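You operate a simulated robot arm through the tools that you are given. There is no shell and no other tool.

Carry out the task below with a simulated robot arm. There is one attempt and no reset: what you move stays moved.

JOB
Jog the rail's two carriers one station forward with the large black knob.
Fine: run knob to HAND, large knob to 120, pins down, large knob back to 0, pins up, run knob back to RUN; the index button is not used.

The check looks at the end state, three seconds after you hand in, the way a careful person would. Anything else that was tipped, shoved, dropped, spilled or broken makes it a failure.

ROBOT AND FRAMES
A 7-joint arm with a two-finger parallel gripper, fixed in place. Base frame: the origin is at the foot of the arm, x ahead of it, y to its left, z up. Readings come in m, rad, newtons and seconds.
With the tool pointing down near the work surface it reaches from about 0.1 to 0.62 m from the base axis. Its first joint turns from -1.152 to 1.152 rad. Payload 1.57 kg.
The tool frame sits at the grasp point between the pads (the TCP): z along the fingers, y along the line on which they close. The tips reach 0.03 m beyond it. Largest opening 0.08 m; finger width 0.017, thickness 0.012; the body of the gripper, 0.04 by 0.082 m, starts 0.08 m behind the TCP.
Orientation is that of the tool frame in the base frame, as [roll, pitch, yaw] about the fixed x, y, z axes, in that order (R = Rz(yaw) Ry(pitch) Rx(roll)). With the fingers straight down and closing along the base's y, the tool's x points along the base's -x, its y along +y and its z along -z.

CONTROLS
- The arm moves only by the tool send_rows. Its argument "motion" is a list of rows, each a list of 7 numbers: the turn, a rotation vector about the base's x, y, z in rad, then the shift along the base's x, y, z in m, then the finger opening in m, from 0 to 0.08. In form: [[wx, wy, wz, tx, ty, tz, jaw], ...]. A call has 1 to 20 rows; each row shifts and turns the commanded pose from where the row before left it. A row lasts 0.2 s, in which the tool goes at most 0.05 m and 0.15 rad; a call with a longer step from one row to the next is refused whole, and so is a gripper value outside its range. Where a pose cannot be reached the arm comes as near as it can. A force on the tool above 40 N (or 10 N above the force at the start of the call, whichever is more), or a blocked arm, ends the call early, and 0.2 s more pass. Each finger travels about 0.072 m/s and halts on what it meets, pressing with about 39 N; the grip force reading is that of the motor and also rises with nothing between the fingers. The clock runs only during rows and for 0.2 s after the last one: add rows that do not move to give the fingers time. It gives the time, the measured TCP pose, the force on the tool (base axes), the opening and the grip force at its end, in the units of the frame above (readings bear some noise), with the torque about the TCP (base axes, N m) and any sound that the robot's microphone picked up.
- Cameras (640 x 400 px; columns grow to the right, rows downward): "scene" is fixed at [0.0808, 0.4622, 1.4205]; the picture's right is [-0.48, -0.88, 0.00], its down [-0.56, 0.30, -0.77] and it looks along [0.68, -0.37, -0.63] (base axes); focal length 215 px, centre (320, 200). "wrist" rides on the gripper at [0.072, -0.007, -0.122] in the tool frame; the picture's right is [0.09, 1.00, 0.00], its down [-0.84, 0.08, -0.54] and it looks along [-0.54, 0.05, 0.84] (tool axes); focal length 238 px, centre (320, 200). There is no depth. A picture from a camera that has moved, and an enlarged one, comes with that camera's place and axes in the base frame and with its lens. The place of the scene camera against the robot may be out by one fixed shift of up to 0.012 m in any direction.
- get_image(camera): a new picture of that camera. No time passes.
- zoom(camera, box): a new picture of the part [left, top, right, bottom] of that camera's present view, enlarged. No time passes.
- sign_off(): hands the job in; it is judged then, once.

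Places have to be worked out from the pictures, the camera data and where the tool is seen. Open the gripper and draw the arm clear of the work before you hand the job in, unless the task says otherwise.

The tools are called as name(argument=value, ...) on one line, values as JSON. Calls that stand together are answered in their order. send_rows: Moves the arm, as the interface text tells. Its arguments: {"type":"object","properties":{"motion":{"type":"array","items":{"type":"array","items":{"type":"number"}}}},"required":["motion"]} The other tools are called the same way: get_image (camera) takes a picture; zoom (camera, box) takes an enlarged picture of a part of a camera's view; sign_off () hands the job in.

At the start:

```text
clock: 0.0
eef_pos: [0.2381, 0.2114, 1.2757]
tool_rot: [-3.141, -0.001, 3.14]
wrist_force: [0.0, -0.3, 0.2]
ft_torque: [0.01, 0.0, -0.01]
width: 0.08
grip_force: 0.1
```

scene: 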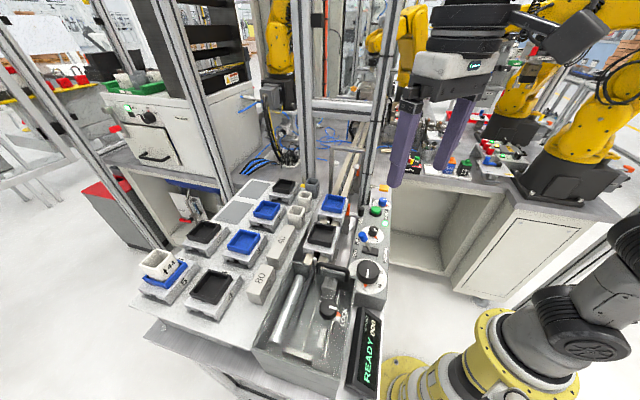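
wrist: 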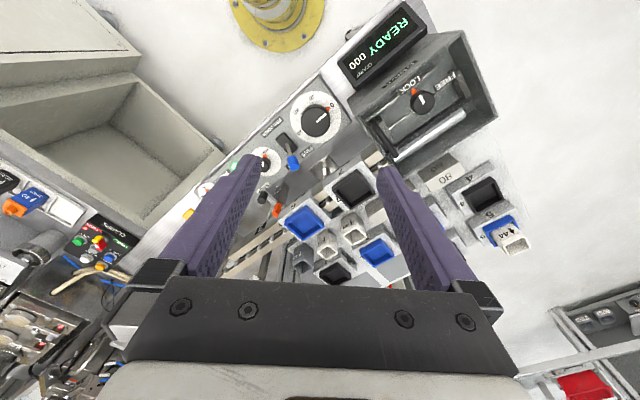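

I'll look closely at the panel from both cameras before moving anything.

zoom(camera="scene", box=[300, 170, 420, 245])

zoom(camera="scene", box=[260, 240, 420, 340])

zoom(camera="wrist", box=[220, 80, 380, 180])

zoom(camera="wrist", box=[340, 20, 500, 120])

```text
5.33 times, centred on (360, 208) of scene
camera zoom: at [0.0808, 0.4622, 1.4205], right [-0.48, -0.88, 0.0], down [-0.56, 0.3, -0.77], along [0.68, -0.37, -0.63], focal length 1149 px, centre (107, 160)
```

zoom: 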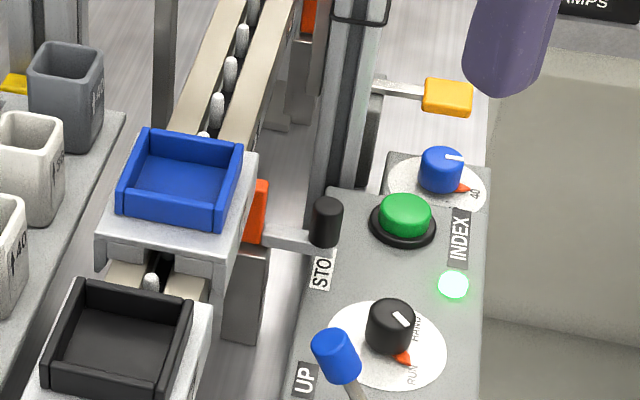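

```text
4.00 times, centred on (340, 290) of scene
camera zoom: at [0.0808, 0.4622, 1.4205], right [-0.48, -0.88, 0.0], down [-0.56, 0.3, -0.77], along [0.68, -0.37, -0.63], focal length 862 px, centre (240, -160)
```

zoom: 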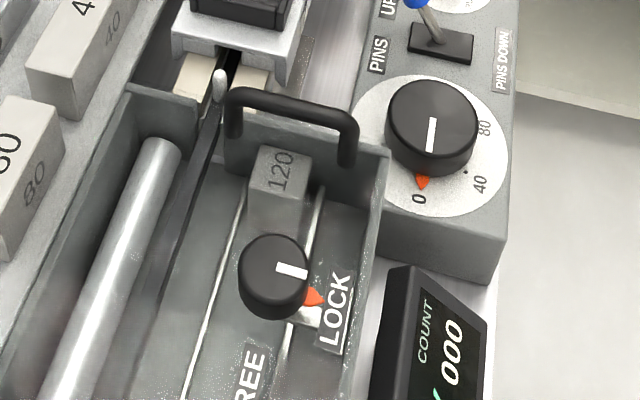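

```text
4.00 times, centred on (300, 130) of wrist
camera zoom: at [0.1635, 0.2048, 1.3991], right [-0.09, 1.0, 0.0], down [0.84, 0.08, 0.54], along [0.54, 0.05, -0.84], focal length 953 px, centre (400, 480)
```

zoom: 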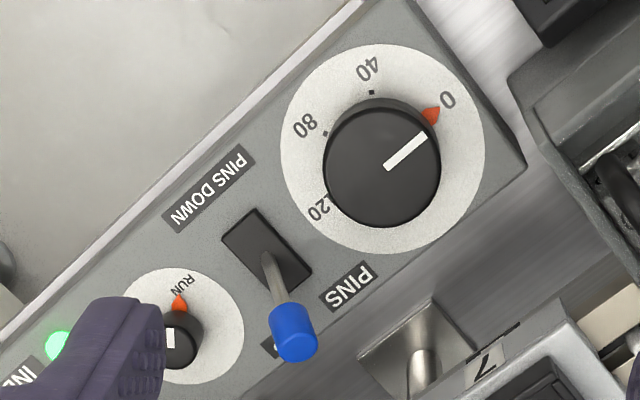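

```text
4.00 times, centred on (420, 70) of wrist
camera zoom: at [0.1635, 0.2048, 1.3991], right [-0.09, 1.0, 0.0], down [0.84, 0.08, 0.54], along [0.54, 0.05, -0.84], focal length 953 px, centre (-80, 720)
```

zoom: 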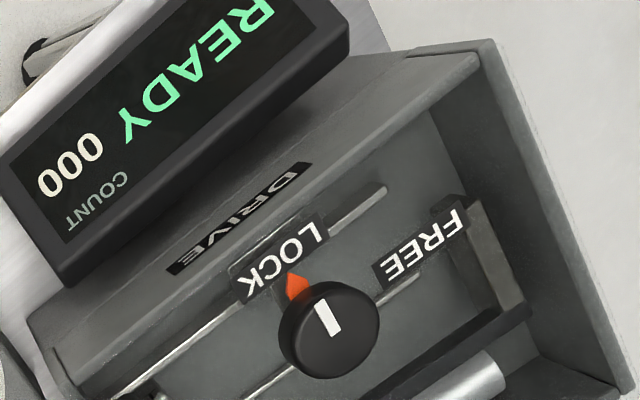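

The arm's large knob looks to be near (0.285, 0.207, 0.94), and the panel axis runs about -45° in base xy. I'll come down a little, well above everything, for closer wrist views.

send_rows(motion=[[0, 0, 0, 0.0, -0.02, -0.03, 0.08], [0, 0, 0, 0.0, -0.02, -0.03, 0.08], [0, 0, 0, 0.0, -0.02, -0.03, 0.08], [0, 0, 0, 0, 0, 0, 0.08]])

get_image(camera="wrist")

zoom(camera="scene", box=[270, 140, 430, 240])

zoom(camera="scene", box=[340, 215, 400, 253])

```text
clock: 1.0
eef_pos: [0.2369, 0.1526, 1.1855]
tool_rot: [3.141, 0.001, 3.14]
wrist_force: [0.0, -0.4, 0.6]
ft_torque: [0.02, -0.03, 0.01]
width: 0.0802
grip_force: 0.0
```

```text
taken
camera wrist: at [0.1638, 0.1444, 1.3085], right [-0.09, 1.0, 0.0], down [0.84, 0.08, 0.54], along [0.54, 0.05, -0.84], focal length 238 px, centre (320, 200)
```

wrist: 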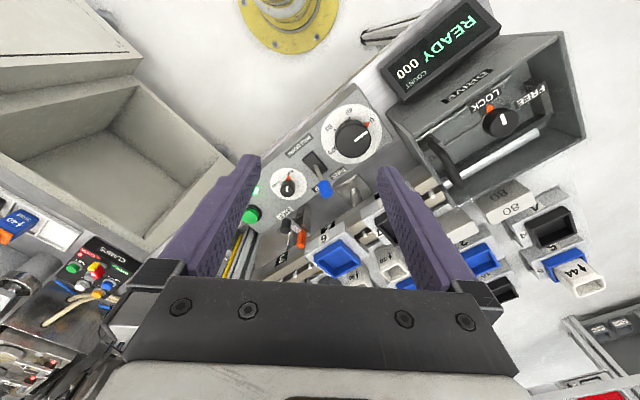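

```text
4.00 times, centred on (350, 190) of scene
camera zoom: at [0.0808, 0.4622, 1.4205], right [-0.48, -0.88, 0.0], down [-0.56, 0.3, -0.77], along [0.68, -0.37, -0.63], focal length 862 px, centre (200, 240)
```

zoom: 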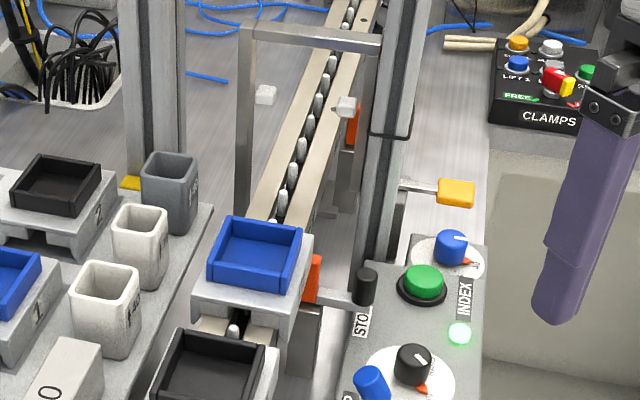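

```text
10.53 times, centred on (370, 234) of scene
camera zoom: at [0.0808, 0.4622, 1.4205], right [-0.48, -0.88, 0.0], down [-0.56, 0.3, -0.77], along [0.68, -0.37, -0.63], focal length 2268 px, centre (-206, -158)
```

zoom: 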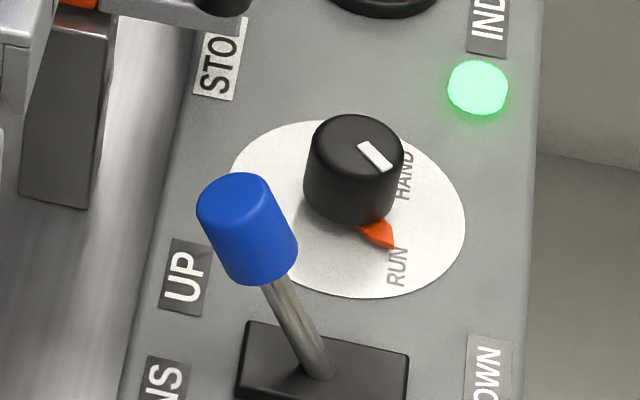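

Zooming the new wrist view to see the stop, rail, knobs and lever.

zoom(camera="wrist", box=[230, 150, 390, 250])

zoom(camera="wrist", box=[280, 85, 400, 160])

zoom(camera="wrist", box=[300, 190, 420, 280])

zoom(camera="wrist", box=[380, 60, 580, 190])

```text
4.00 times, centred on (310, 200) of wrist
camera zoom: at [0.1638, 0.1444, 1.3085], right [-0.09, 1.0, 0.0], down [0.84, 0.08, 0.54], along [0.54, 0.05, -0.84], focal length 953 px, centre (360, 200)
```

zoom: 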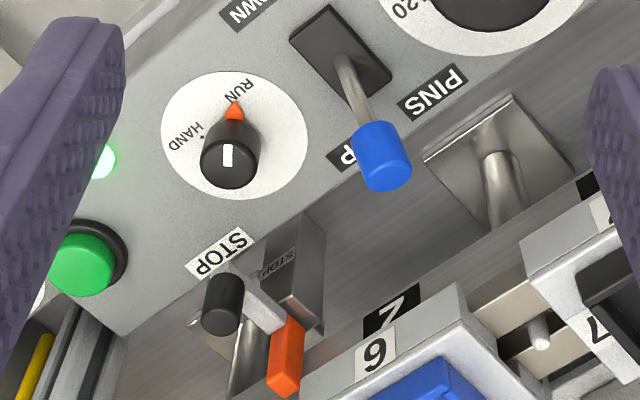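

```text
5.33 times, centred on (340, 122) of wrist
camera zoom: at [0.1638, 0.1444, 1.3085], right [-0.09, 1.0, 0.0], down [0.84, 0.08, 0.54], along [0.54, 0.05, -0.84], focal length 1271 px, centre (213, 613)
```

zoom: 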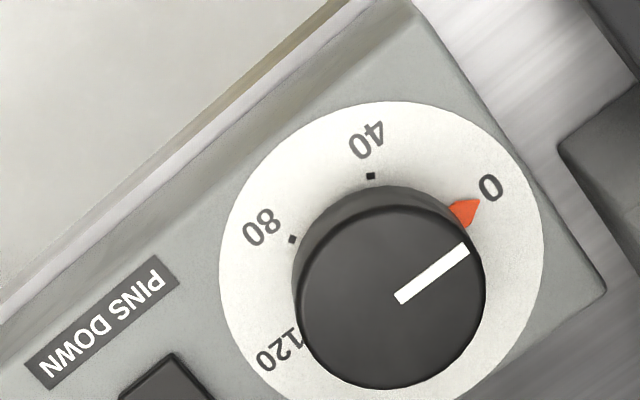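

```text
4.44 times, centred on (360, 235) of wrist
camera zoom: at [0.1638, 0.1444, 1.3085], right [-0.09, 1.0, 0.0], down [0.84, 0.08, 0.54], along [0.54, 0.05, -0.84], focal length 1059 px, centre (142, 44)
```

zoom: 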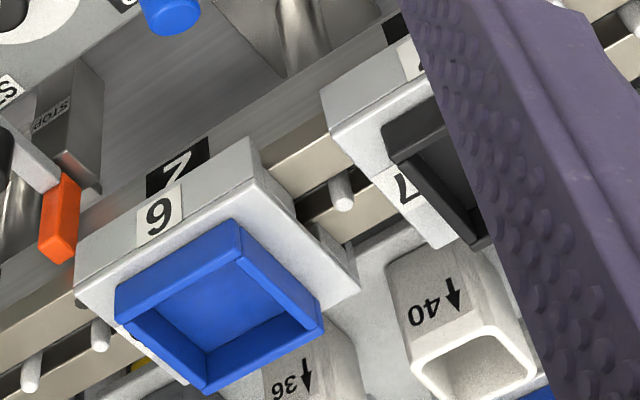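

```text
3.08 times, centred on (480, 125) of wrist
camera zoom: at [0.1638, 0.1444, 1.3085], right [-0.09, 1.0, 0.0], down [0.84, 0.08, 0.54], along [0.54, 0.05, -0.84], focal length 733 px, centre (-172, 431)
```

zoom: 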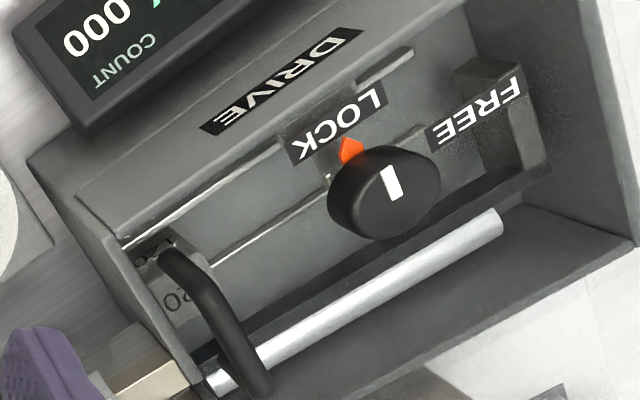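

The stop's orange pad sits close to the front corner of the blue carrier, so I need to know whether it's in the way. I'll rotate the tool to line up with the rail and look along it from above.

send_rows(motion=[[0, 0, -0.1333, 0.02, 0.008, 0, 0.08], [0, 0, -0.1333, 0.02, 0.008, 0, 0.08], [0, 0, -0.1333, 0.02, 0.008, 0, 0.08], [0, 0, -0.1333, 0.02, 0.008, 0, 0.08], [0, 0, -0.1333, 0.02, 0.008, 0, 0.08], [0, 0, -0.1333, 0.02, 0.008, 0, 0.08], [0, 0, 0, 0, 0, 0, 0.08]])

get_image(camera="wrist")

get_image(camera="scene")

```text
clock: 2.6
eef_pos: [0.3564, 0.1999, 1.1873]
tool_rot: [-3.141, 0.0, 2.341]
wrist_force: [-0.5, 0.2, 0.5]
ft_torque: [0.04, -0.01, 0.0]
width: 0.08
grip_force: 0.1
```

```text
taken
camera wrist: at [0.3007, 0.2463, 1.3092], right [0.65, 0.76, 0.0], down [0.64, -0.55, 0.54], along [0.41, -0.35, -0.84], focal length 238 px, centre (320, 200)
```

wrist: 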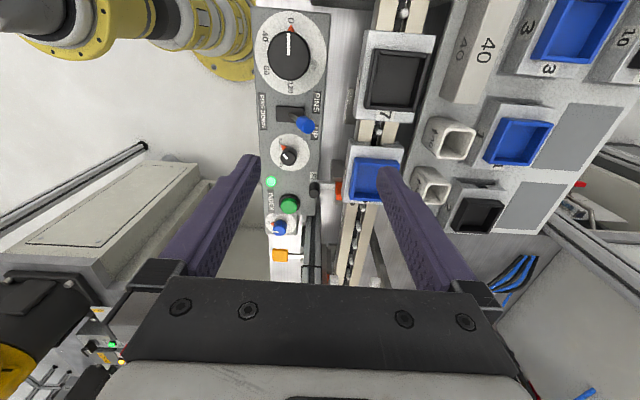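

```text
taken
```

scene: 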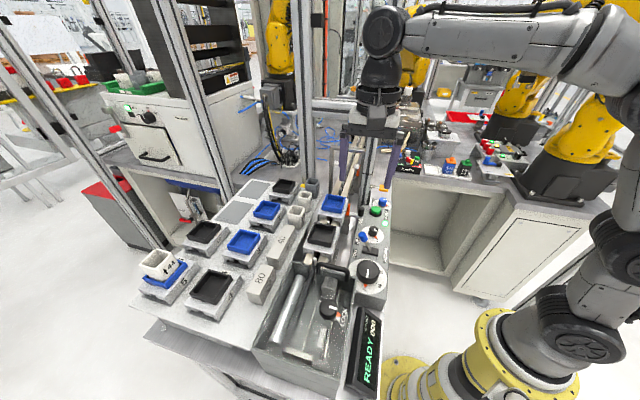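

The view is now aligned with the rail. I'm zooming in on the stop and the panel.

zoom(camera="wrist", box=[290, 140, 410, 215])

zoom(camera="wrist", box=[240, 0, 440, 125])

zoom(camera="wrist", box=[240, 90, 340, 152])

zoom(camera="wrist", box=[260, 180, 400, 290])

```text
5.33 times, centred on (350, 178) of wrist
camera zoom: at [0.3007, 0.2463, 1.3092], right [0.65, 0.76, 0.0], down [0.64, -0.55, 0.54], along [0.41, -0.35, -0.84], focal length 1271 px, centre (160, 320)
```

zoom: 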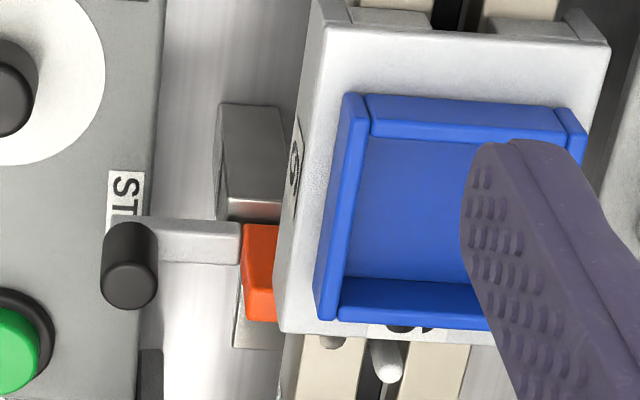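

```text
3.20 times, centred on (340, 62) of wrist
camera zoom: at [0.3007, 0.2463, 1.3092], right [0.65, 0.76, 0.0], down [0.64, -0.55, 0.54], along [0.41, -0.35, -0.84], focal length 763 px, centre (256, 640)
```

zoom: 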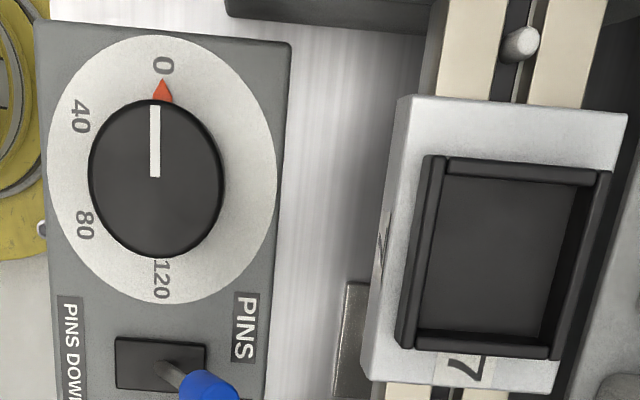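

```text
6.40 times, centred on (290, 121) of wrist
camera zoom: at [0.3007, 0.2463, 1.3092], right [0.65, 0.76, 0.0], down [0.64, -0.55, 0.54], along [0.41, -0.35, -0.84], focal length 1525 px, centre (512, 706)
```

zoom: 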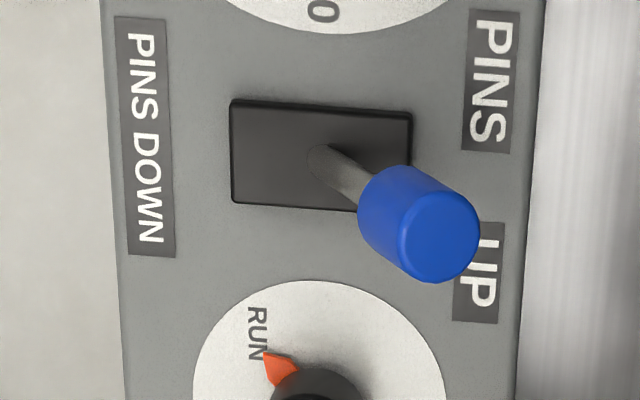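

```text
3.64 times, centred on (330, 235) of wrist
camera zoom: at [0.3007, 0.2463, 1.3092], right [0.65, 0.76, 0.0], down [0.64, -0.55, 0.54], along [0.41, -0.35, -0.84], focal length 867 px, centre (284, 73)
```

zoom: 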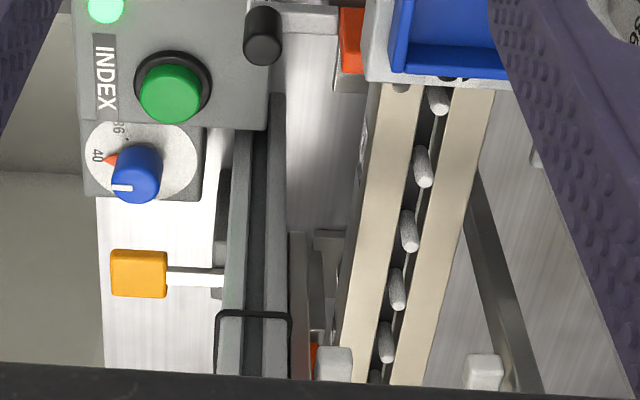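

The stop pad sits beside the carrier and the rail ahead is clear, so the stop looks withdrawn. Next I'm measuring the run knob more precisely from this pose.

zoom(camera="wrist", box=[255, 125, 335, 175])

```text
8.00 times, centred on (295, 150) of wrist
camera zoom: at [0.3007, 0.2463, 1.3092], right [0.65, 0.76, 0.0], down [0.64, -0.55, 0.54], along [0.41, -0.35, -0.84], focal length 1907 px, centre (520, 600)
```

zoom: 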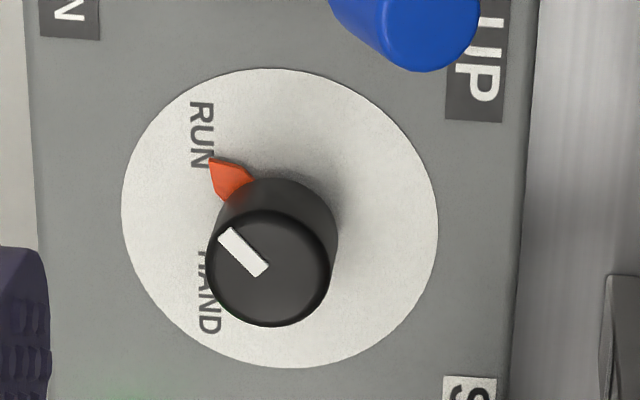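

Run knob: centre about (0.386, 0.1055), top at z≈0.94, about 26 mm across, and HAND is about 90° CCW from RUN. I'm moving above it and turning the tool so the fingers close at right angles to its pointer.

send_rows(motion=[[0, 0, 0.1309, 0.0049, -0.0157, 0, 0.08], [0, 0, 0.1309, 0.0049, -0.0157, 0, 0.08], [0, 0, 0.1309, 0.0049, -0.0157, 0, 0.07], [0, 0, 0.1309, 0.0049, -0.0157, 0, 0.06], [0, 0, 0.1309, 0.0049, -0.0157, 0, 0.05], [0, 0, 0.1309, 0.0049, -0.0157, 0, 0.05], [0, 0, 0, 0, 0, -0.03, 0.05], [0, 0, 0, 0, 0, -0.03, 0.05], [0, 0, 0, 0, 0, -0.03, 0.05], [0, 0, 0, 0, 0, 0, 0.05]])

get_image(camera="wrist")

zoom(camera="scene", box=[300, 100, 460, 260])

```text
clock: 4.8
eef_pos: [0.3851, 0.1061, 1.0962]
tool_rot: [-3.142, 0.0, 3.128]
wrist_force: [0.3, -0.4, 0.8]
ft_torque: [0.02, 0.01, 0.04]
width: 0.0502
grip_force: 0.0
```

```text
taken
camera wrist: at [0.312, 0.0992, 1.2184], right [-0.08, 1.0, 0.0], down [0.84, 0.07, 0.54], along [0.54, 0.04, -0.84], focal length 238 px, centre (320, 200)
```

wrist: 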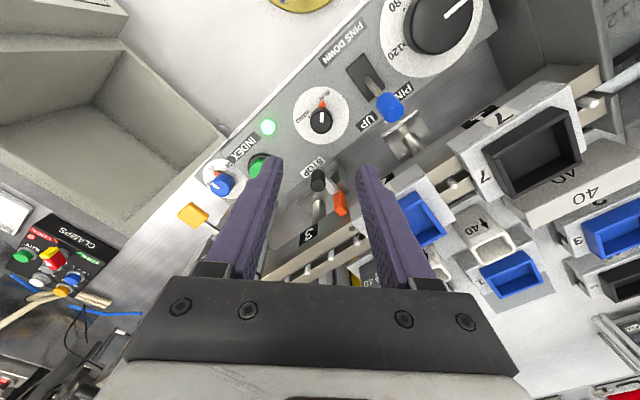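

```text
2.50 times, centred on (380, 180) of scene
camera zoom: at [0.0808, 0.4622, 1.4205], right [-0.48, -0.88, 0.0], down [-0.56, 0.3, -0.77], along [0.68, -0.37, -0.63], focal length 539 px, centre (170, 250)
```

zoom: 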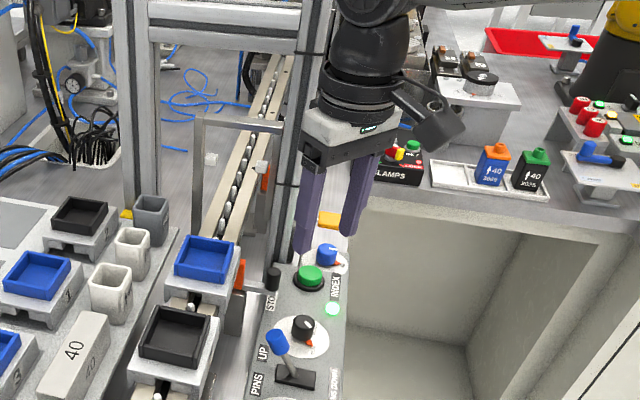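

zoom(camera="wrist", box=[280, 75, 360, 155])

```text
5.00 times, centred on (320, 115) of wrist
camera zoom: at [0.312, 0.0992, 1.2184], right [-0.08, 1.0, 0.0], down [0.84, 0.07, 0.54], along [0.54, 0.04, -0.84], focal length 1192 px, centre (320, 625)
```

zoom: 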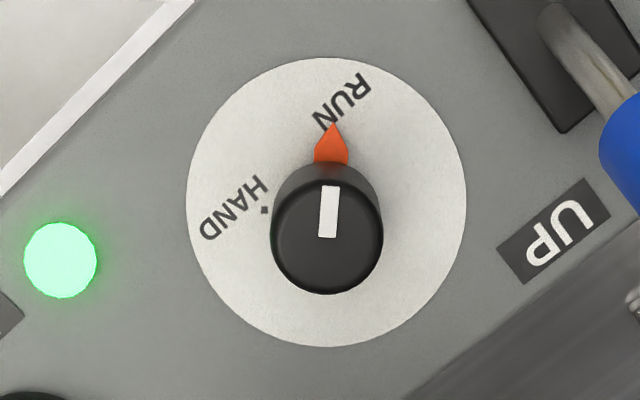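

The knob centre (0.3856, 0.1058) is right under the TCP. I'm descending to put the fingertips around it.

send_rows(motion=[[0, 0, 0, 0.0005, 0, -0.03, 0.05], [0, 0, 0, 0, 0, -0.03, 0.05], [0, 0, 0, 0, 0, -0.03, 0.05], [0, 0, 0, 0, 0, -0.03, 0.05], [0, 0, 0, 0, 0, -0.022, 0.05], [0, 0, 0, 0, 0, 0, 0.05]])

zoom(camera="scene", box=[320, 170, 440, 260])

get_image(camera="wrist")

```text
clock: 6.2
eef_pos: [0.3875, 0.1059, 0.9545]
tool_rot: [-3.141, 0.0, 3.128]
wrist_force: [0.8, 0.8, 0.1]
ft_torque: [-0.01, 0.01, 0.0]
width: 0.05
grip_force: 0.1
```

```text
4.44 times, centred on (380, 215) of scene
camera zoom: at [0.0808, 0.4622, 1.4205], right [-0.48, -0.88, 0.0], down [-0.56, 0.3, -0.77], along [0.68, -0.37, -0.63], focal length 958 px, centre (53, 133)
```

zoom: 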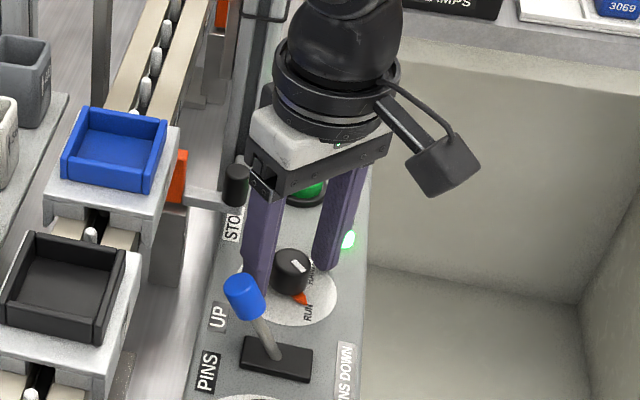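

```text
taken
camera wrist: at [0.3138, 0.0994, 1.0771], right [-0.08, 1.0, 0.0], down [0.84, 0.07, 0.54], along [0.54, 0.04, -0.84], focal length 238 px, centre (320, 200)
```

wrist: 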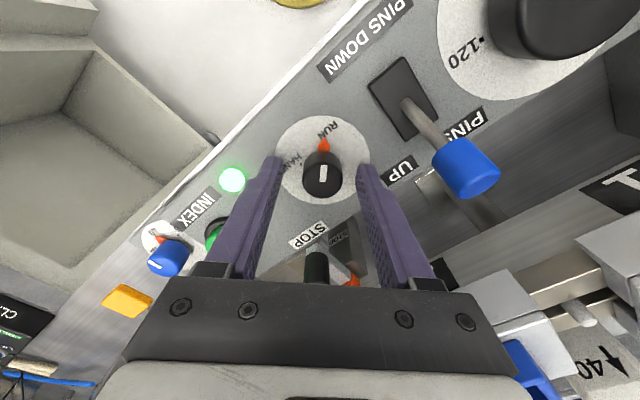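

zoom(camera="wrist", box=[260, 130, 380, 210])

```text
5.00 times, centred on (320, 170) of wrist
camera zoom: at [0.3138, 0.0994, 1.0771], right [-0.08, 1.0, 0.0], down [0.84, 0.07, 0.54], along [0.54, 0.04, -0.84], focal length 1192 px, centre (320, 350)
```

zoom: 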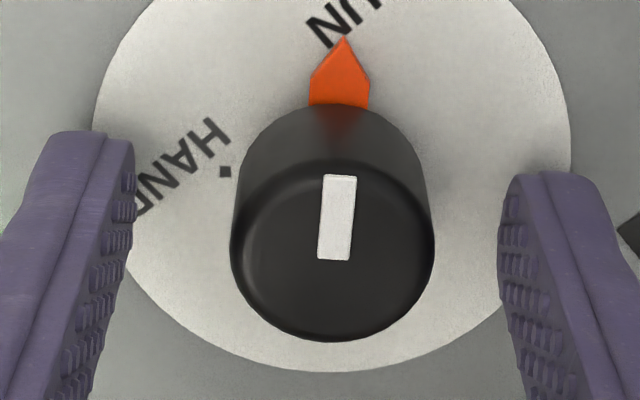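

Aligned to within about 1 mm. I'm closing on the run knob.

send_rows(motion=[[0, 0, 0, -0.001, 0, -0.002, 0.035], [0, 0, 0, 0, 0, 0, 0.02], [0, 0, 0, 0, 0, 0, 0.02], [0, 0, 0, 0, 0, 0, 0.02]])

```text
clock: 7.2
eef_pos: [0.3858, 0.1057, 0.9516]
tool_rot: [-3.141, -0.002, 3.127]
wrist_force: [-1.0, 9.2, -1.8]
ft_torque: [0.1, -0.12, 0.0]
width: 0.0282
grip_force: 4.2
```

send_rows(motion=[[0, 0, 0, 0, 0.0007, 0, 0.015], [0, 0, 0, 0, 0, 0, 0.015], [0, 0, 0, 0, 0, 0, 0.015]])

```text
clock: 8.0
eef_pos: [0.3851, 0.1069, 0.953]
tool_rot: [-3.14, 0.001, 3.128]
wrist_force: [1.3, 13.1, -2.4]
ft_torque: [0.19, 0.02, 0.01]
width: 0.0256
grip_force: 37.1
```

Full grip at 25.6 mm. The 13 N side force suggests a slight offset, so I'm testing a 1 mm shift in +y to relieve it.

send_rows(motion=[[0, 0, 0, 0, 0.001, 0, 0.015], [0, 0, 0, 0, 0, 0, 0.015]])

```text
clock: 8.6
eef_pos: [0.3846, 0.1074, 0.9526]
tool_rot: [-3.139, 0.0, 3.126]
wrist_force: [0.0, 2.4, -1.1]
ft_torque: [0.13, -0.58, -0.01]
width: 0.0257
grip_force: 36.9
```

The side force has dropped to about 2 N. I'm turning the run knob +90° (CCW) toward HAND.

send_rows(motion=[[0, 0, 0.1309, 0, 0, 0, 0.015], [0, 0, 0.1309, 0, 0, 0, 0.015], [0, 0, 0.1309, 0, 0, 0, 0.015], [0, 0, 0.1309, 0, 0, 0, 0.015], [0, 0, 0.1309, 0, 0, 0, 0.015], [0, 0, 0.1309, 0, 0, 0, 0.015], [0, 0, 0, 0, 0, 0, 0.015]])

get_image(camera="wrist")

```text
clock: 10.2
eef_pos: [0.3852, 0.107, 0.9523]
tool_rot: [-3.14, 0.001, -2.368]
wrist_force: [1.2, -6.6, 5.5]
ft_torque: [-0.3, 0.25, 0.01]
width: 0.0257
grip_force: 37.1
```

```text
taken
camera wrist: at [0.3375, 0.0516, 1.0753], right [-0.76, 0.65, 0.0], down [0.54, 0.64, 0.54], along [0.35, 0.41, -0.84], focal length 238 px, centre (320, 200)
```

wrist: 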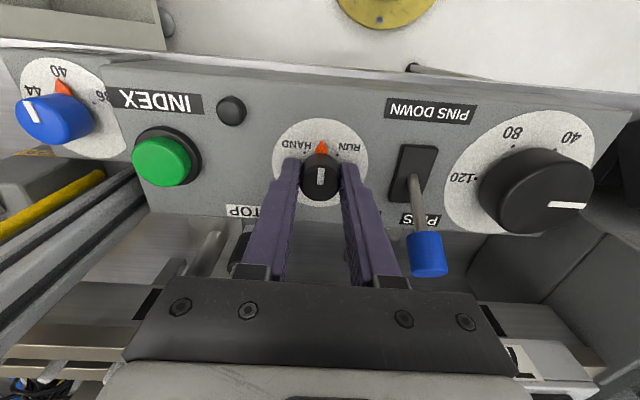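

The knob turned with the fingers, the pointer is between RUN and HAND, and the index lamp is off. I'm zooming to see how much further to go.

zoom(camera="wrist", box=[265, 110, 375, 200])

```text
4.44 times, centred on (320, 155) of wrist
camera zoom: at [0.3375, 0.0516, 1.0753], right [-0.76, 0.65, 0.0], down [0.54, 0.64, 0.54], along [0.35, 0.41, -0.84], focal length 1059 px, centre (320, 400)
```

zoom: 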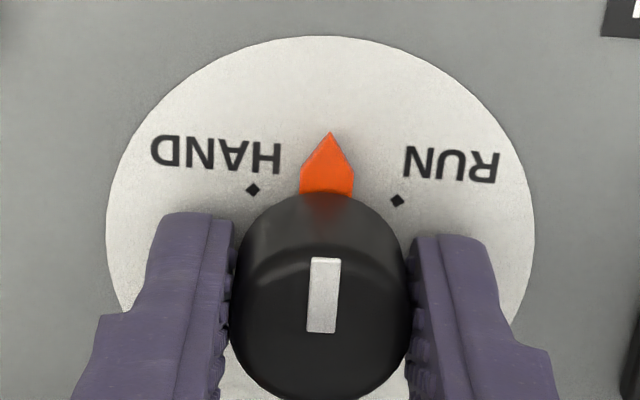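

The HAND mark is roughly another 45–50° away. I'm turning 0.785 rad more and then checking the pointer against the mark.

send_rows(motion=[[0, 0, 0.1309, 0, 0, 0, 0.015], [0, 0, 0.1309, 0, 0, 0, 0.015], [0, 0, 0.1309, 0, 0, 0, 0.015], [0, 0, 0.1309, 0, 0, 0, 0.015], [0, 0, 0.1309, 0, 0, 0, 0.015], [0, 0, 0.1309, 0, 0, 0, 0.015], [0, 0, 0, 0, 0, 0, 0.015]])

get_image(camera="wrist")

zoom(camera="wrist", box=[265, 110, 375, 200])

zoom(camera="scene", box=[320, 190, 420, 260])

```text
clock: 11.8
eef_pos: [0.3857, 0.1065, 0.9537]
tool_rot: [-3.14, 0.0, -1.582]
wrist_force: [-1.0, -10.8, 6.3]
ft_torque: [0.0, 0.0, -0.18]
width: 0.0257
grip_force: 36.8
```

```text
taken
camera wrist: at [0.3902, 0.0347, 1.0753], right [-1.0, -0.08, 0.0], down [-0.07, 0.84, 0.54], along [-0.04, 0.54, -0.84], focal length 238 px, centre (320, 200)
```

wrist: 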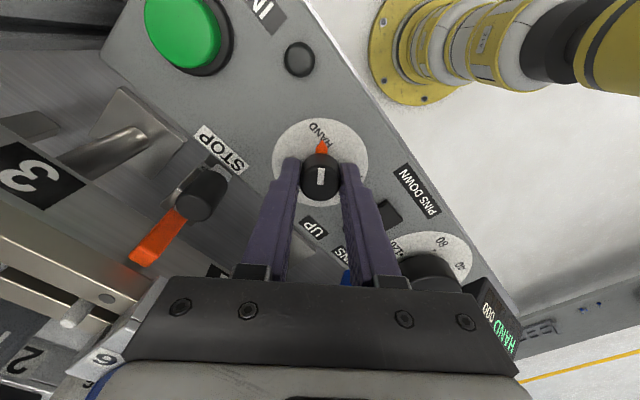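

```text
4.44 times, centred on (320, 155) of wrist
camera zoom: at [0.3902, 0.0347, 1.0753], right [-1.0, -0.08, 0.0], down [-0.07, 0.84, 0.54], along [-0.04, 0.54, -0.84], focal length 1059 px, centre (320, 400)
```

zoom: 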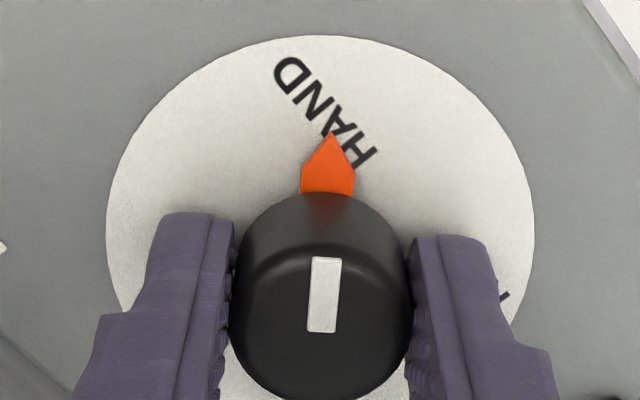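

```text
5.71 times, centred on (370, 225) of scene
camera zoom: at [0.0807, 0.4619, 1.4206], right [-0.48, -0.88, 0.0], down [-0.56, 0.3, -0.77], along [0.68, -0.37, -0.63], focal length 1231 px, centre (34, 57)
```

zoom: 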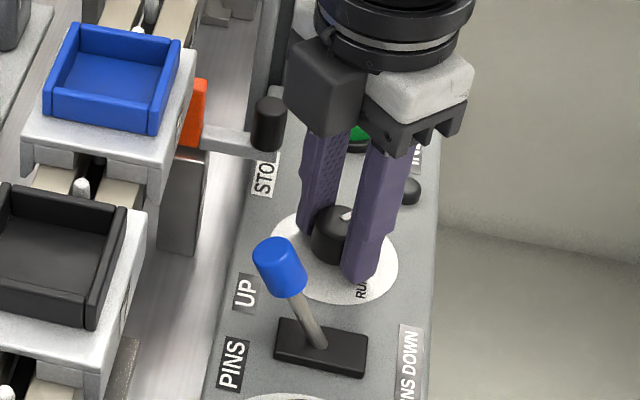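

The display now reads HAND and the pointer covers the HAND mark. I'm opening and lifting off.

send_rows(motion=[[0, 0, 0, 0, 0, 0, 0.03], [0, 0, 0, 0, 0, 0, 0.05], [0, 0, 0, 0, 0, 0, 0.05], [0, 0, 0, 0, 0, 0.02, 0.05], [0, 0, 0, 0, 0, 0.03, 0.05], [0, 0, 0, 0, 0, 0.03, 0.05], [0, 0, 0, 0, 0, 0.03, 0.05], [0, 0, 0, 0, 0, 0, 0.05]])

get_image(camera="wrist")

zoom(camera="wrist", box=[280, 75, 360, 155])

zoom(camera="scene", box=[320, 190, 420, 400])

```text
clock: 13.6
eef_pos: [0.3855, 0.1066, 1.0635]
tool_rot: [3.14, 0.001, -1.584]
wrist_force: [-0.7, -0.2, 0.5]
ft_torque: [-0.03, -0.01, -0.05]
width: 0.0499
grip_force: 0.0
```

```text
taken
camera wrist: at [0.3902, 0.0345, 1.1861], right [-1.0, -0.08, 0.0], down [-0.07, 0.84, 0.54], along [-0.04, 0.54, -0.84], focal length 238 px, centre (320, 200)
```

wrist: 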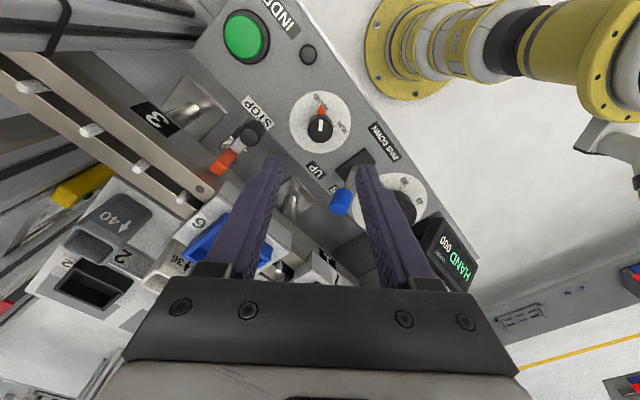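

```text
5.00 times, centred on (320, 115) of wrist
camera zoom: at [0.3902, 0.0345, 1.1861], right [-1.0, -0.08, 0.0], down [-0.07, 0.84, 0.54], along [-0.04, 0.54, -0.84], focal length 1192 px, centre (320, 625)
```

zoom: 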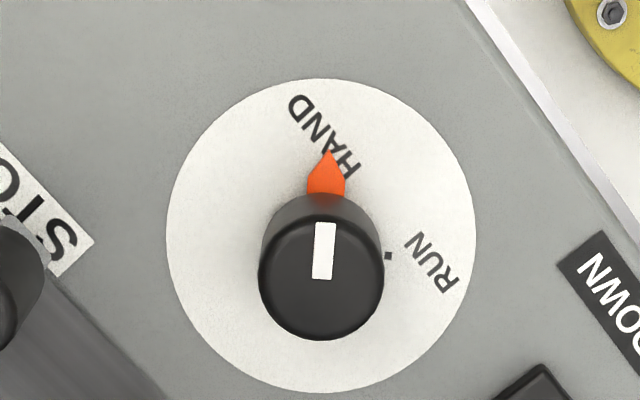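

```text
1.90 times, centred on (370, 295) of scene
camera zoom: at [0.0808, 0.4622, 1.4205], right [-0.48, -0.88, 0.0], down [-0.56, 0.3, -0.77], along [0.68, -0.37, -0.63], focal length 410 px, centre (225, 19)
```

zoom: 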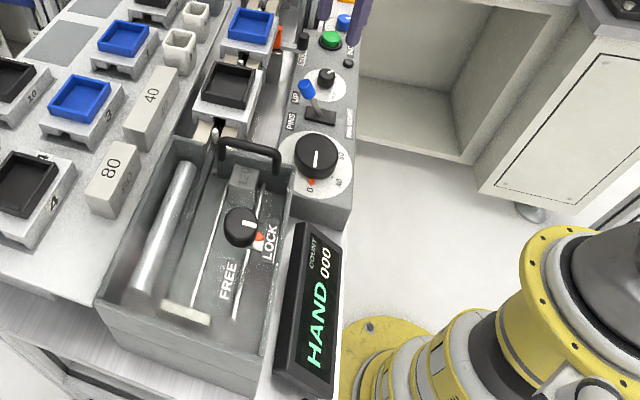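

HAND is set. Now I'm moving up and over to the large knob while turning further CCW, to test whether the wrist can reach the knob's end yaw before I grip it.

send_rows(motion=[[0, 0, 0, 0, 0, 0.03, 0.06], [0, 0, 0, 0, 0, 0.03, 0.08], [0, 0, 0.1122, -0.0149, 0.0145, 0, 0.08], [0, 0, 0.1122, -0.0149, 0.0145, 0, 0.08], [0, 0, 0.1122, -0.0149, 0.0145, 0, 0.08], [0, 0, 0.1122, -0.0149, 0.0145, 0, 0.08], [0, 0, 0.1122, -0.0149, 0.0145, 0, 0.08], [0, 0, 0.1122, -0.0149, 0.0145, 0, 0.08], [0, 0, 0.1122, -0.0149, 0.0145, 0, 0.08], [0, 0, 0, 0, 0, 0, 0.08]])

get_image(camera="wrist")

get_image(camera="scene")

```text
clock: 15.8
eef_pos: [0.2811, 0.2087, 1.1231]
tool_rot: [-3.141, 0.001, -0.797]
wrist_force: [0.4, 0.8, 0.1]
ft_torque: [0.0, 0.02, -0.02]
width: 0.0802
grip_force: 0.0
```

```text
taken
camera wrist: at [0.3349, 0.162, 1.2448], right [-0.65, -0.76, 0.0], down [-0.64, 0.54, 0.54], along [-0.41, 0.35, -0.84], focal length 238 px, centre (320, 200)
```

wrist: 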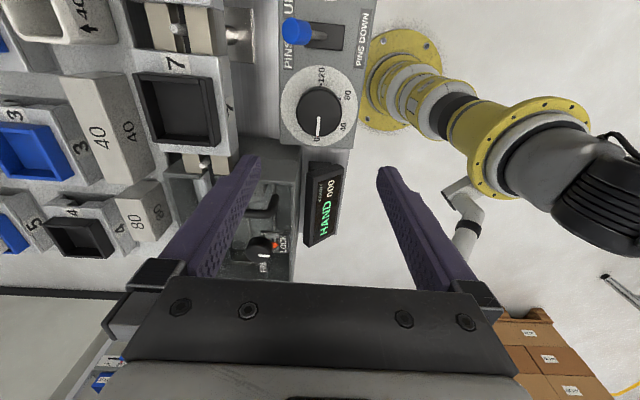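

```text
taken
```

scene: 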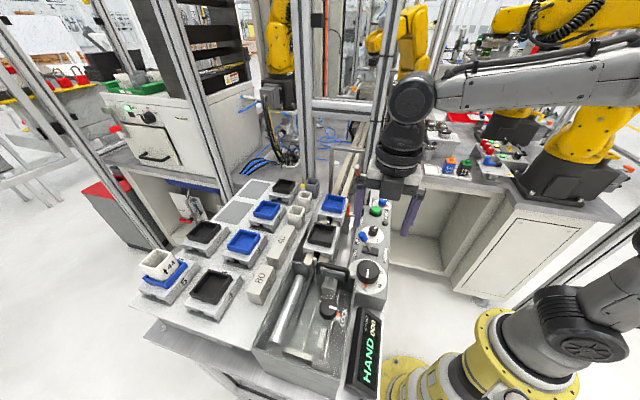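

The end yaw is reachable. I'm measuring the large knob again from this viewpoint.

zoom(camera="wrist", box=[270, 60, 370, 160])

zoom(camera="wrist", box=[180, 120, 360, 280])

```text
4.00 times, centred on (320, 110) of wrist
camera zoom: at [0.3349, 0.162, 1.2448], right [-0.65, -0.76, 0.0], down [-0.64, 0.54, 0.54], along [-0.41, 0.35, -0.84], focal length 953 px, centre (320, 560)
```

zoom: 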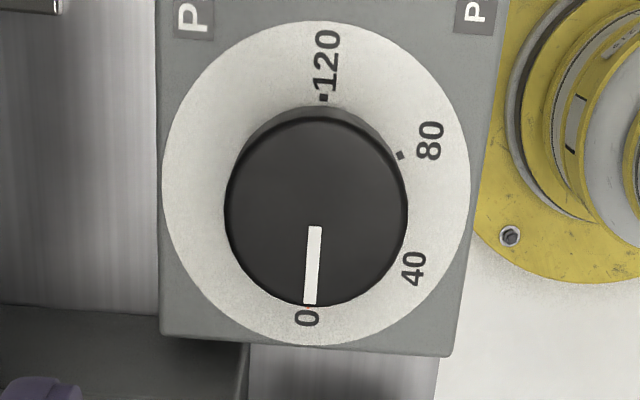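

```text
2.50 times, centred on (270, 200) of wrist
camera zoom: at [0.3349, 0.162, 1.2448], right [-0.65, -0.76, 0.0], down [-0.64, 0.54, 0.54], along [-0.41, 0.35, -0.84], focal length 596 px, centre (445, 200)
```

zoom: 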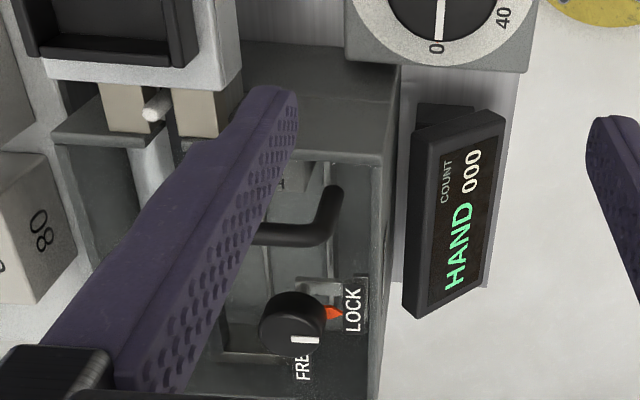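

Knob centre is about (0.2825, 0.2078), top z≈0.942, diameter about 56 mm, and 0→120 spans 180° CCW. I'm turning back to the start yaw (2.345) in the air above it.

send_rows(motion=[[0, 0, -0.149, 0, 0, 0, 0.08], [0, 0, -0.149, 0, 0, 0, 0.08], [0, 0, -0.149, 0, 0, 0, 0.08], [0, 0, -0.149, 0, 0, 0, 0.08], [0, 0, -0.149, 0, 0, 0, 0.08], [0, 0, -0.149, 0, 0, 0, 0.08], [0, 0, -0.149, 0, 0, 0, 0.08], [0, 0, -0.149, 0, 0, 0, 0.08], [0, 0, -0.149, 0, 0, 0, 0.08], [0, 0, -0.149, 0, 0, 0, 0.08], [0, 0, -0.149, 0, 0, 0, 0.08], [0, 0, -0.149, 0, 0, 0, 0.08], [0, 0, -0.149, 0, 0, 0, 0.08], [0, 0, -0.149, 0, 0, 0, 0.08], [0, 0, -0.149, 0, 0, 0, 0.08], [0, 0, -0.149, 0, 0, 0, 0.08], [0, 0, -0.149, 0, 0, 0, 0.08], [0, 0, -0.149, 0, 0, 0, 0.08], [0, 0, -0.149, 0, 0, 0, 0.08], [0, 0, -0.149, 0, 0, 0, 0.08]])

send_rows(motion=[[0, 0, -0.149, 0.0007, -0.0005, -0.02, 0.08], [0, 0, 0, 0.0007, -0.0004, -0.03, 0.08], [0, 0, 0, 0, 0, -0.02, 0.08], [0, 0, 0, 0, 0, 0, 0.08]])

get_image(camera="wrist")

zoom(camera="wrist", box=[260, 60, 380, 180])

zoom(camera="scene", box=[310, 160, 430, 320])

```text
clock: 20.0
eef_pos: [0.2819, 0.209, 1.1228]
tool_rot: [-3.14, 0.001, 2.498]
wrist_force: [-0.1, 0.6, 0.8]
ft_torque: [-0.05, 0.01, 0.0]
width: 0.0801
grip_force: 0.0
```

```text
clock: 21.0
eef_pos: [0.2812, 0.2067, 1.0521]
tool_rot: [-3.141, 0.001, 2.352]
wrist_force: [0.2, 0.2, -0.1]
ft_torque: [-0.01, 0.01, -0.03]
width: 0.08
grip_force: 0.1
```

```text
taken
camera wrist: at [0.2262, 0.2531, 1.1749], right [0.64, 0.77, 0.0], down [0.64, -0.54, 0.54], along [0.42, -0.35, -0.84], focal length 238 px, centre (320, 200)
```

wrist: 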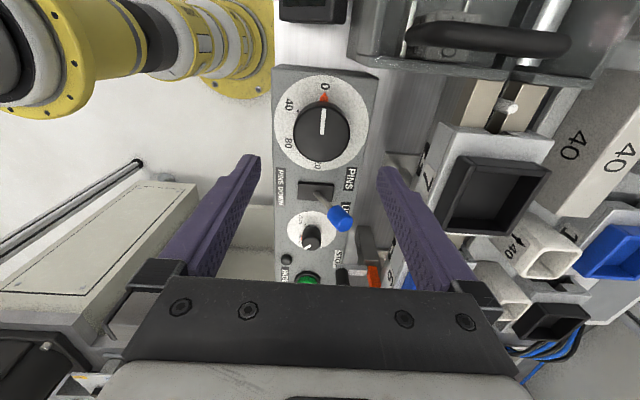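

```text
3.33 times, centred on (320, 120) of wrist
camera zoom: at [0.2262, 0.2531, 1.1749], right [0.64, 0.77, 0.0], down [0.64, -0.54, 0.54], along [0.42, -0.35, -0.84], focal length 794 px, centre (320, 467)
```

zoom: 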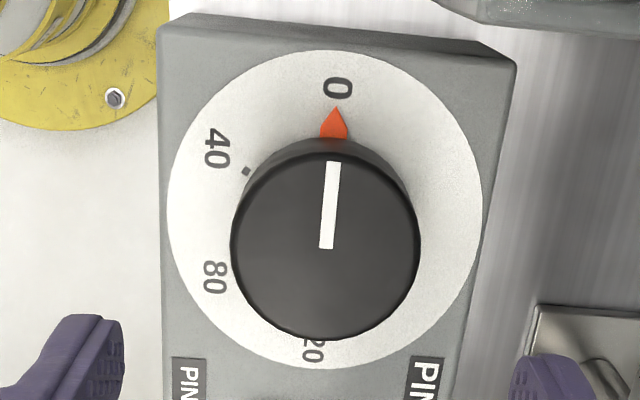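

```text
2.50 times, centred on (370, 240) of scene
camera zoom: at [0.0808, 0.4622, 1.4205], right [-0.48, -0.88, 0.0], down [-0.56, 0.3, -0.77], along [0.68, -0.37, -0.63], focal length 539 px, centre (195, 100)
```

zoom: 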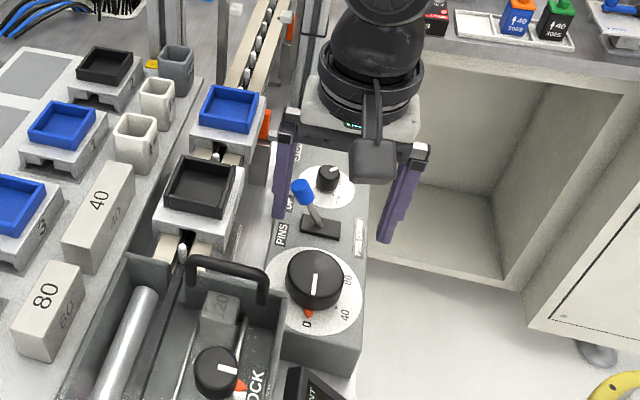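

Centred over the knob, fingers perpendicular to the pointer. I'm descending around it.

send_rows(motion=[[0, 0, 0, 0, 0, -0.03, 0.076], [0, 0, 0, 0, 0, -0.03, 0.076], [0, 0, 0, 0, 0, -0.025, 0.076], [0, 0, 0, 0, 0, -0.015, 0.076], [0, 0, 0, 0, 0, 0, 0.076]])

get_image(camera="wrist")

zoom(camera="scene", box=[310, 200, 430, 320])

```text
clock: 22.2
eef_pos: [0.2823, 0.2079, 0.952]
tool_rot: [-3.14, -0.001, 2.353]
wrist_force: [0.1, -1.1, 0.3]
ft_torque: [-0.03, -0.04, 0.01]
width: 0.0761
grip_force: 0.1
```

```text
taken
camera wrist: at [0.2264, 0.2537, 1.0745], right [0.64, 0.77, 0.0], down [0.64, -0.54, 0.54], along [0.42, -0.35, -0.84], focal length 238 px, centre (320, 200)
```

wrist: 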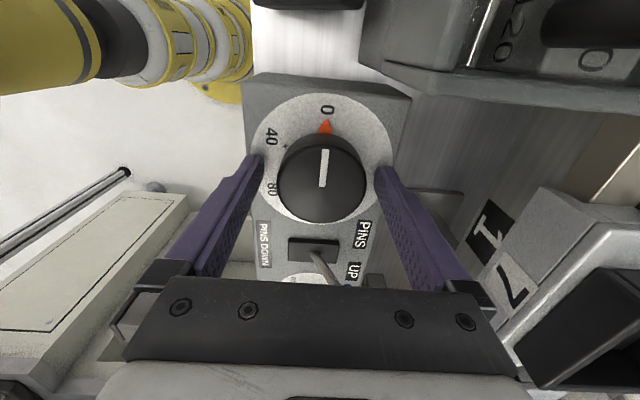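

```text
3.33 times, centred on (370, 260) of scene
camera zoom: at [0.0808, 0.4622, 1.4205], right [-0.48, -0.88, 0.0], down [-0.56, 0.3, -0.77], along [0.68, -0.37, -0.63], focal length 718 px, centre (153, 0)
```

zoom: 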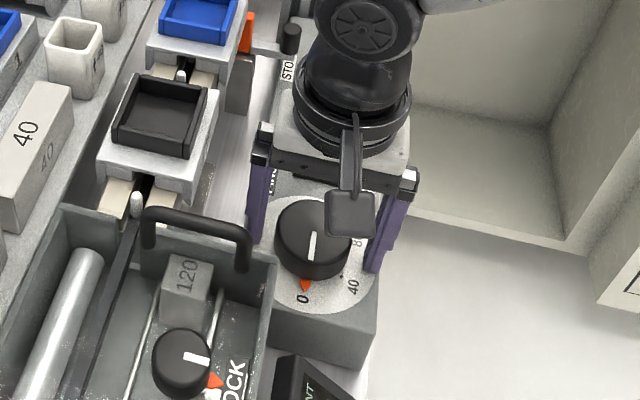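

The fingers straddle the knob evenly. I'm closing on it.

send_rows(motion=[[0, 0, 0, 0, 0, 0, 0.06], [0, 0, 0, 0, 0, 0, 0.05], [0, 0, 0, 0, 0, 0, 0.045], [0, 0, 0, 0, 0, 0, 0.045]])

```text
clock: 23.2
eef_pos: [0.2831, 0.2087, 0.953]
tool_rot: [3.14, 0.001, 2.353]
wrist_force: [7.3, 6.6, -6.1]
ft_torque: [0.16, -0.17, 0.01]
width: 0.0559
grip_force: 45.0
```

Gripped at 55.9 mm with about 10 N side force along the closing line. I'm nudging 1 mm that way and then starting the first part of the turn.

send_rows(motion=[[0, 0, 0, 0.0007, 0.0007, 0, 0.045], [0, 0, 0, 0, 0, 0, 0.045], [0, 0, 0.1, 0, 0, 0, 0.045], [0, 0, 0.1, 0, 0, 0, 0.045], [0, 0, 0.1, 0, 0, 0, 0.045], [0, 0, 0.1, 0, 0, 0, 0.045], [0, 0, 0, 0, 0, 0, 0.045]])

get_image(camera="wrist")

zoom(camera="scene", box=[270, 160, 430, 340])

```text
clock: 24.8
eef_pos: [0.2825, 0.2086, 0.9535]
tool_rot: [-3.138, 0.002, 2.756]
wrist_force: [5.4, -9.3, 2.4]
ft_torque: [0.25, -0.23, 0.0]
width: 0.0558
grip_force: 45.1
```

```text
taken
camera wrist: at [0.2134, 0.2289, 1.075], right [0.29, 0.96, 0.0], down [0.8, -0.24, 0.54], along [0.52, -0.16, -0.84], focal length 238 px, centre (320, 200)
```

wrist: 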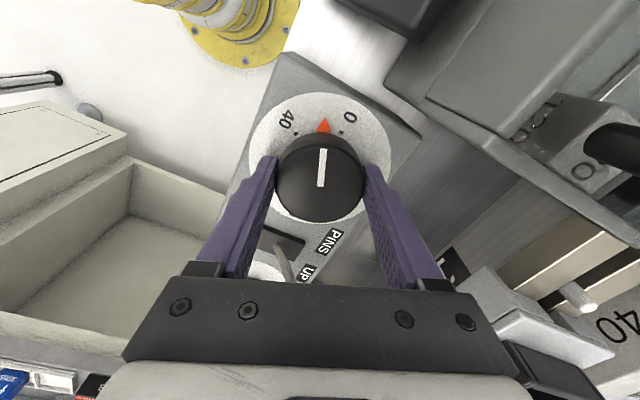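

```text
2.22 times, centred on (350, 250) of scene
camera zoom: at [0.0809, 0.4619, 1.4206], right [-0.48, -0.88, 0.0], down [-0.56, 0.3, -0.77], along [0.68, -0.37, -0.63], focal length 479 px, centre (253, 89)
```

zoom: 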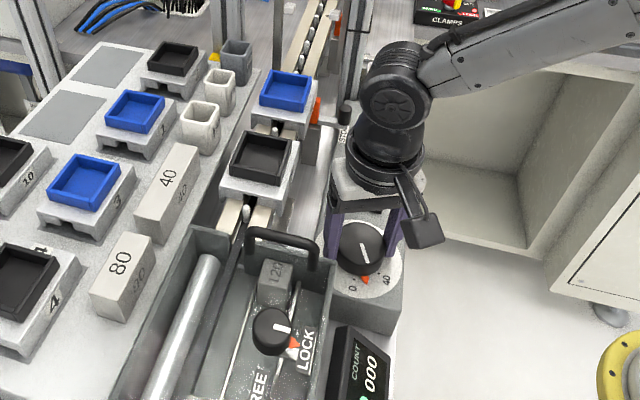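

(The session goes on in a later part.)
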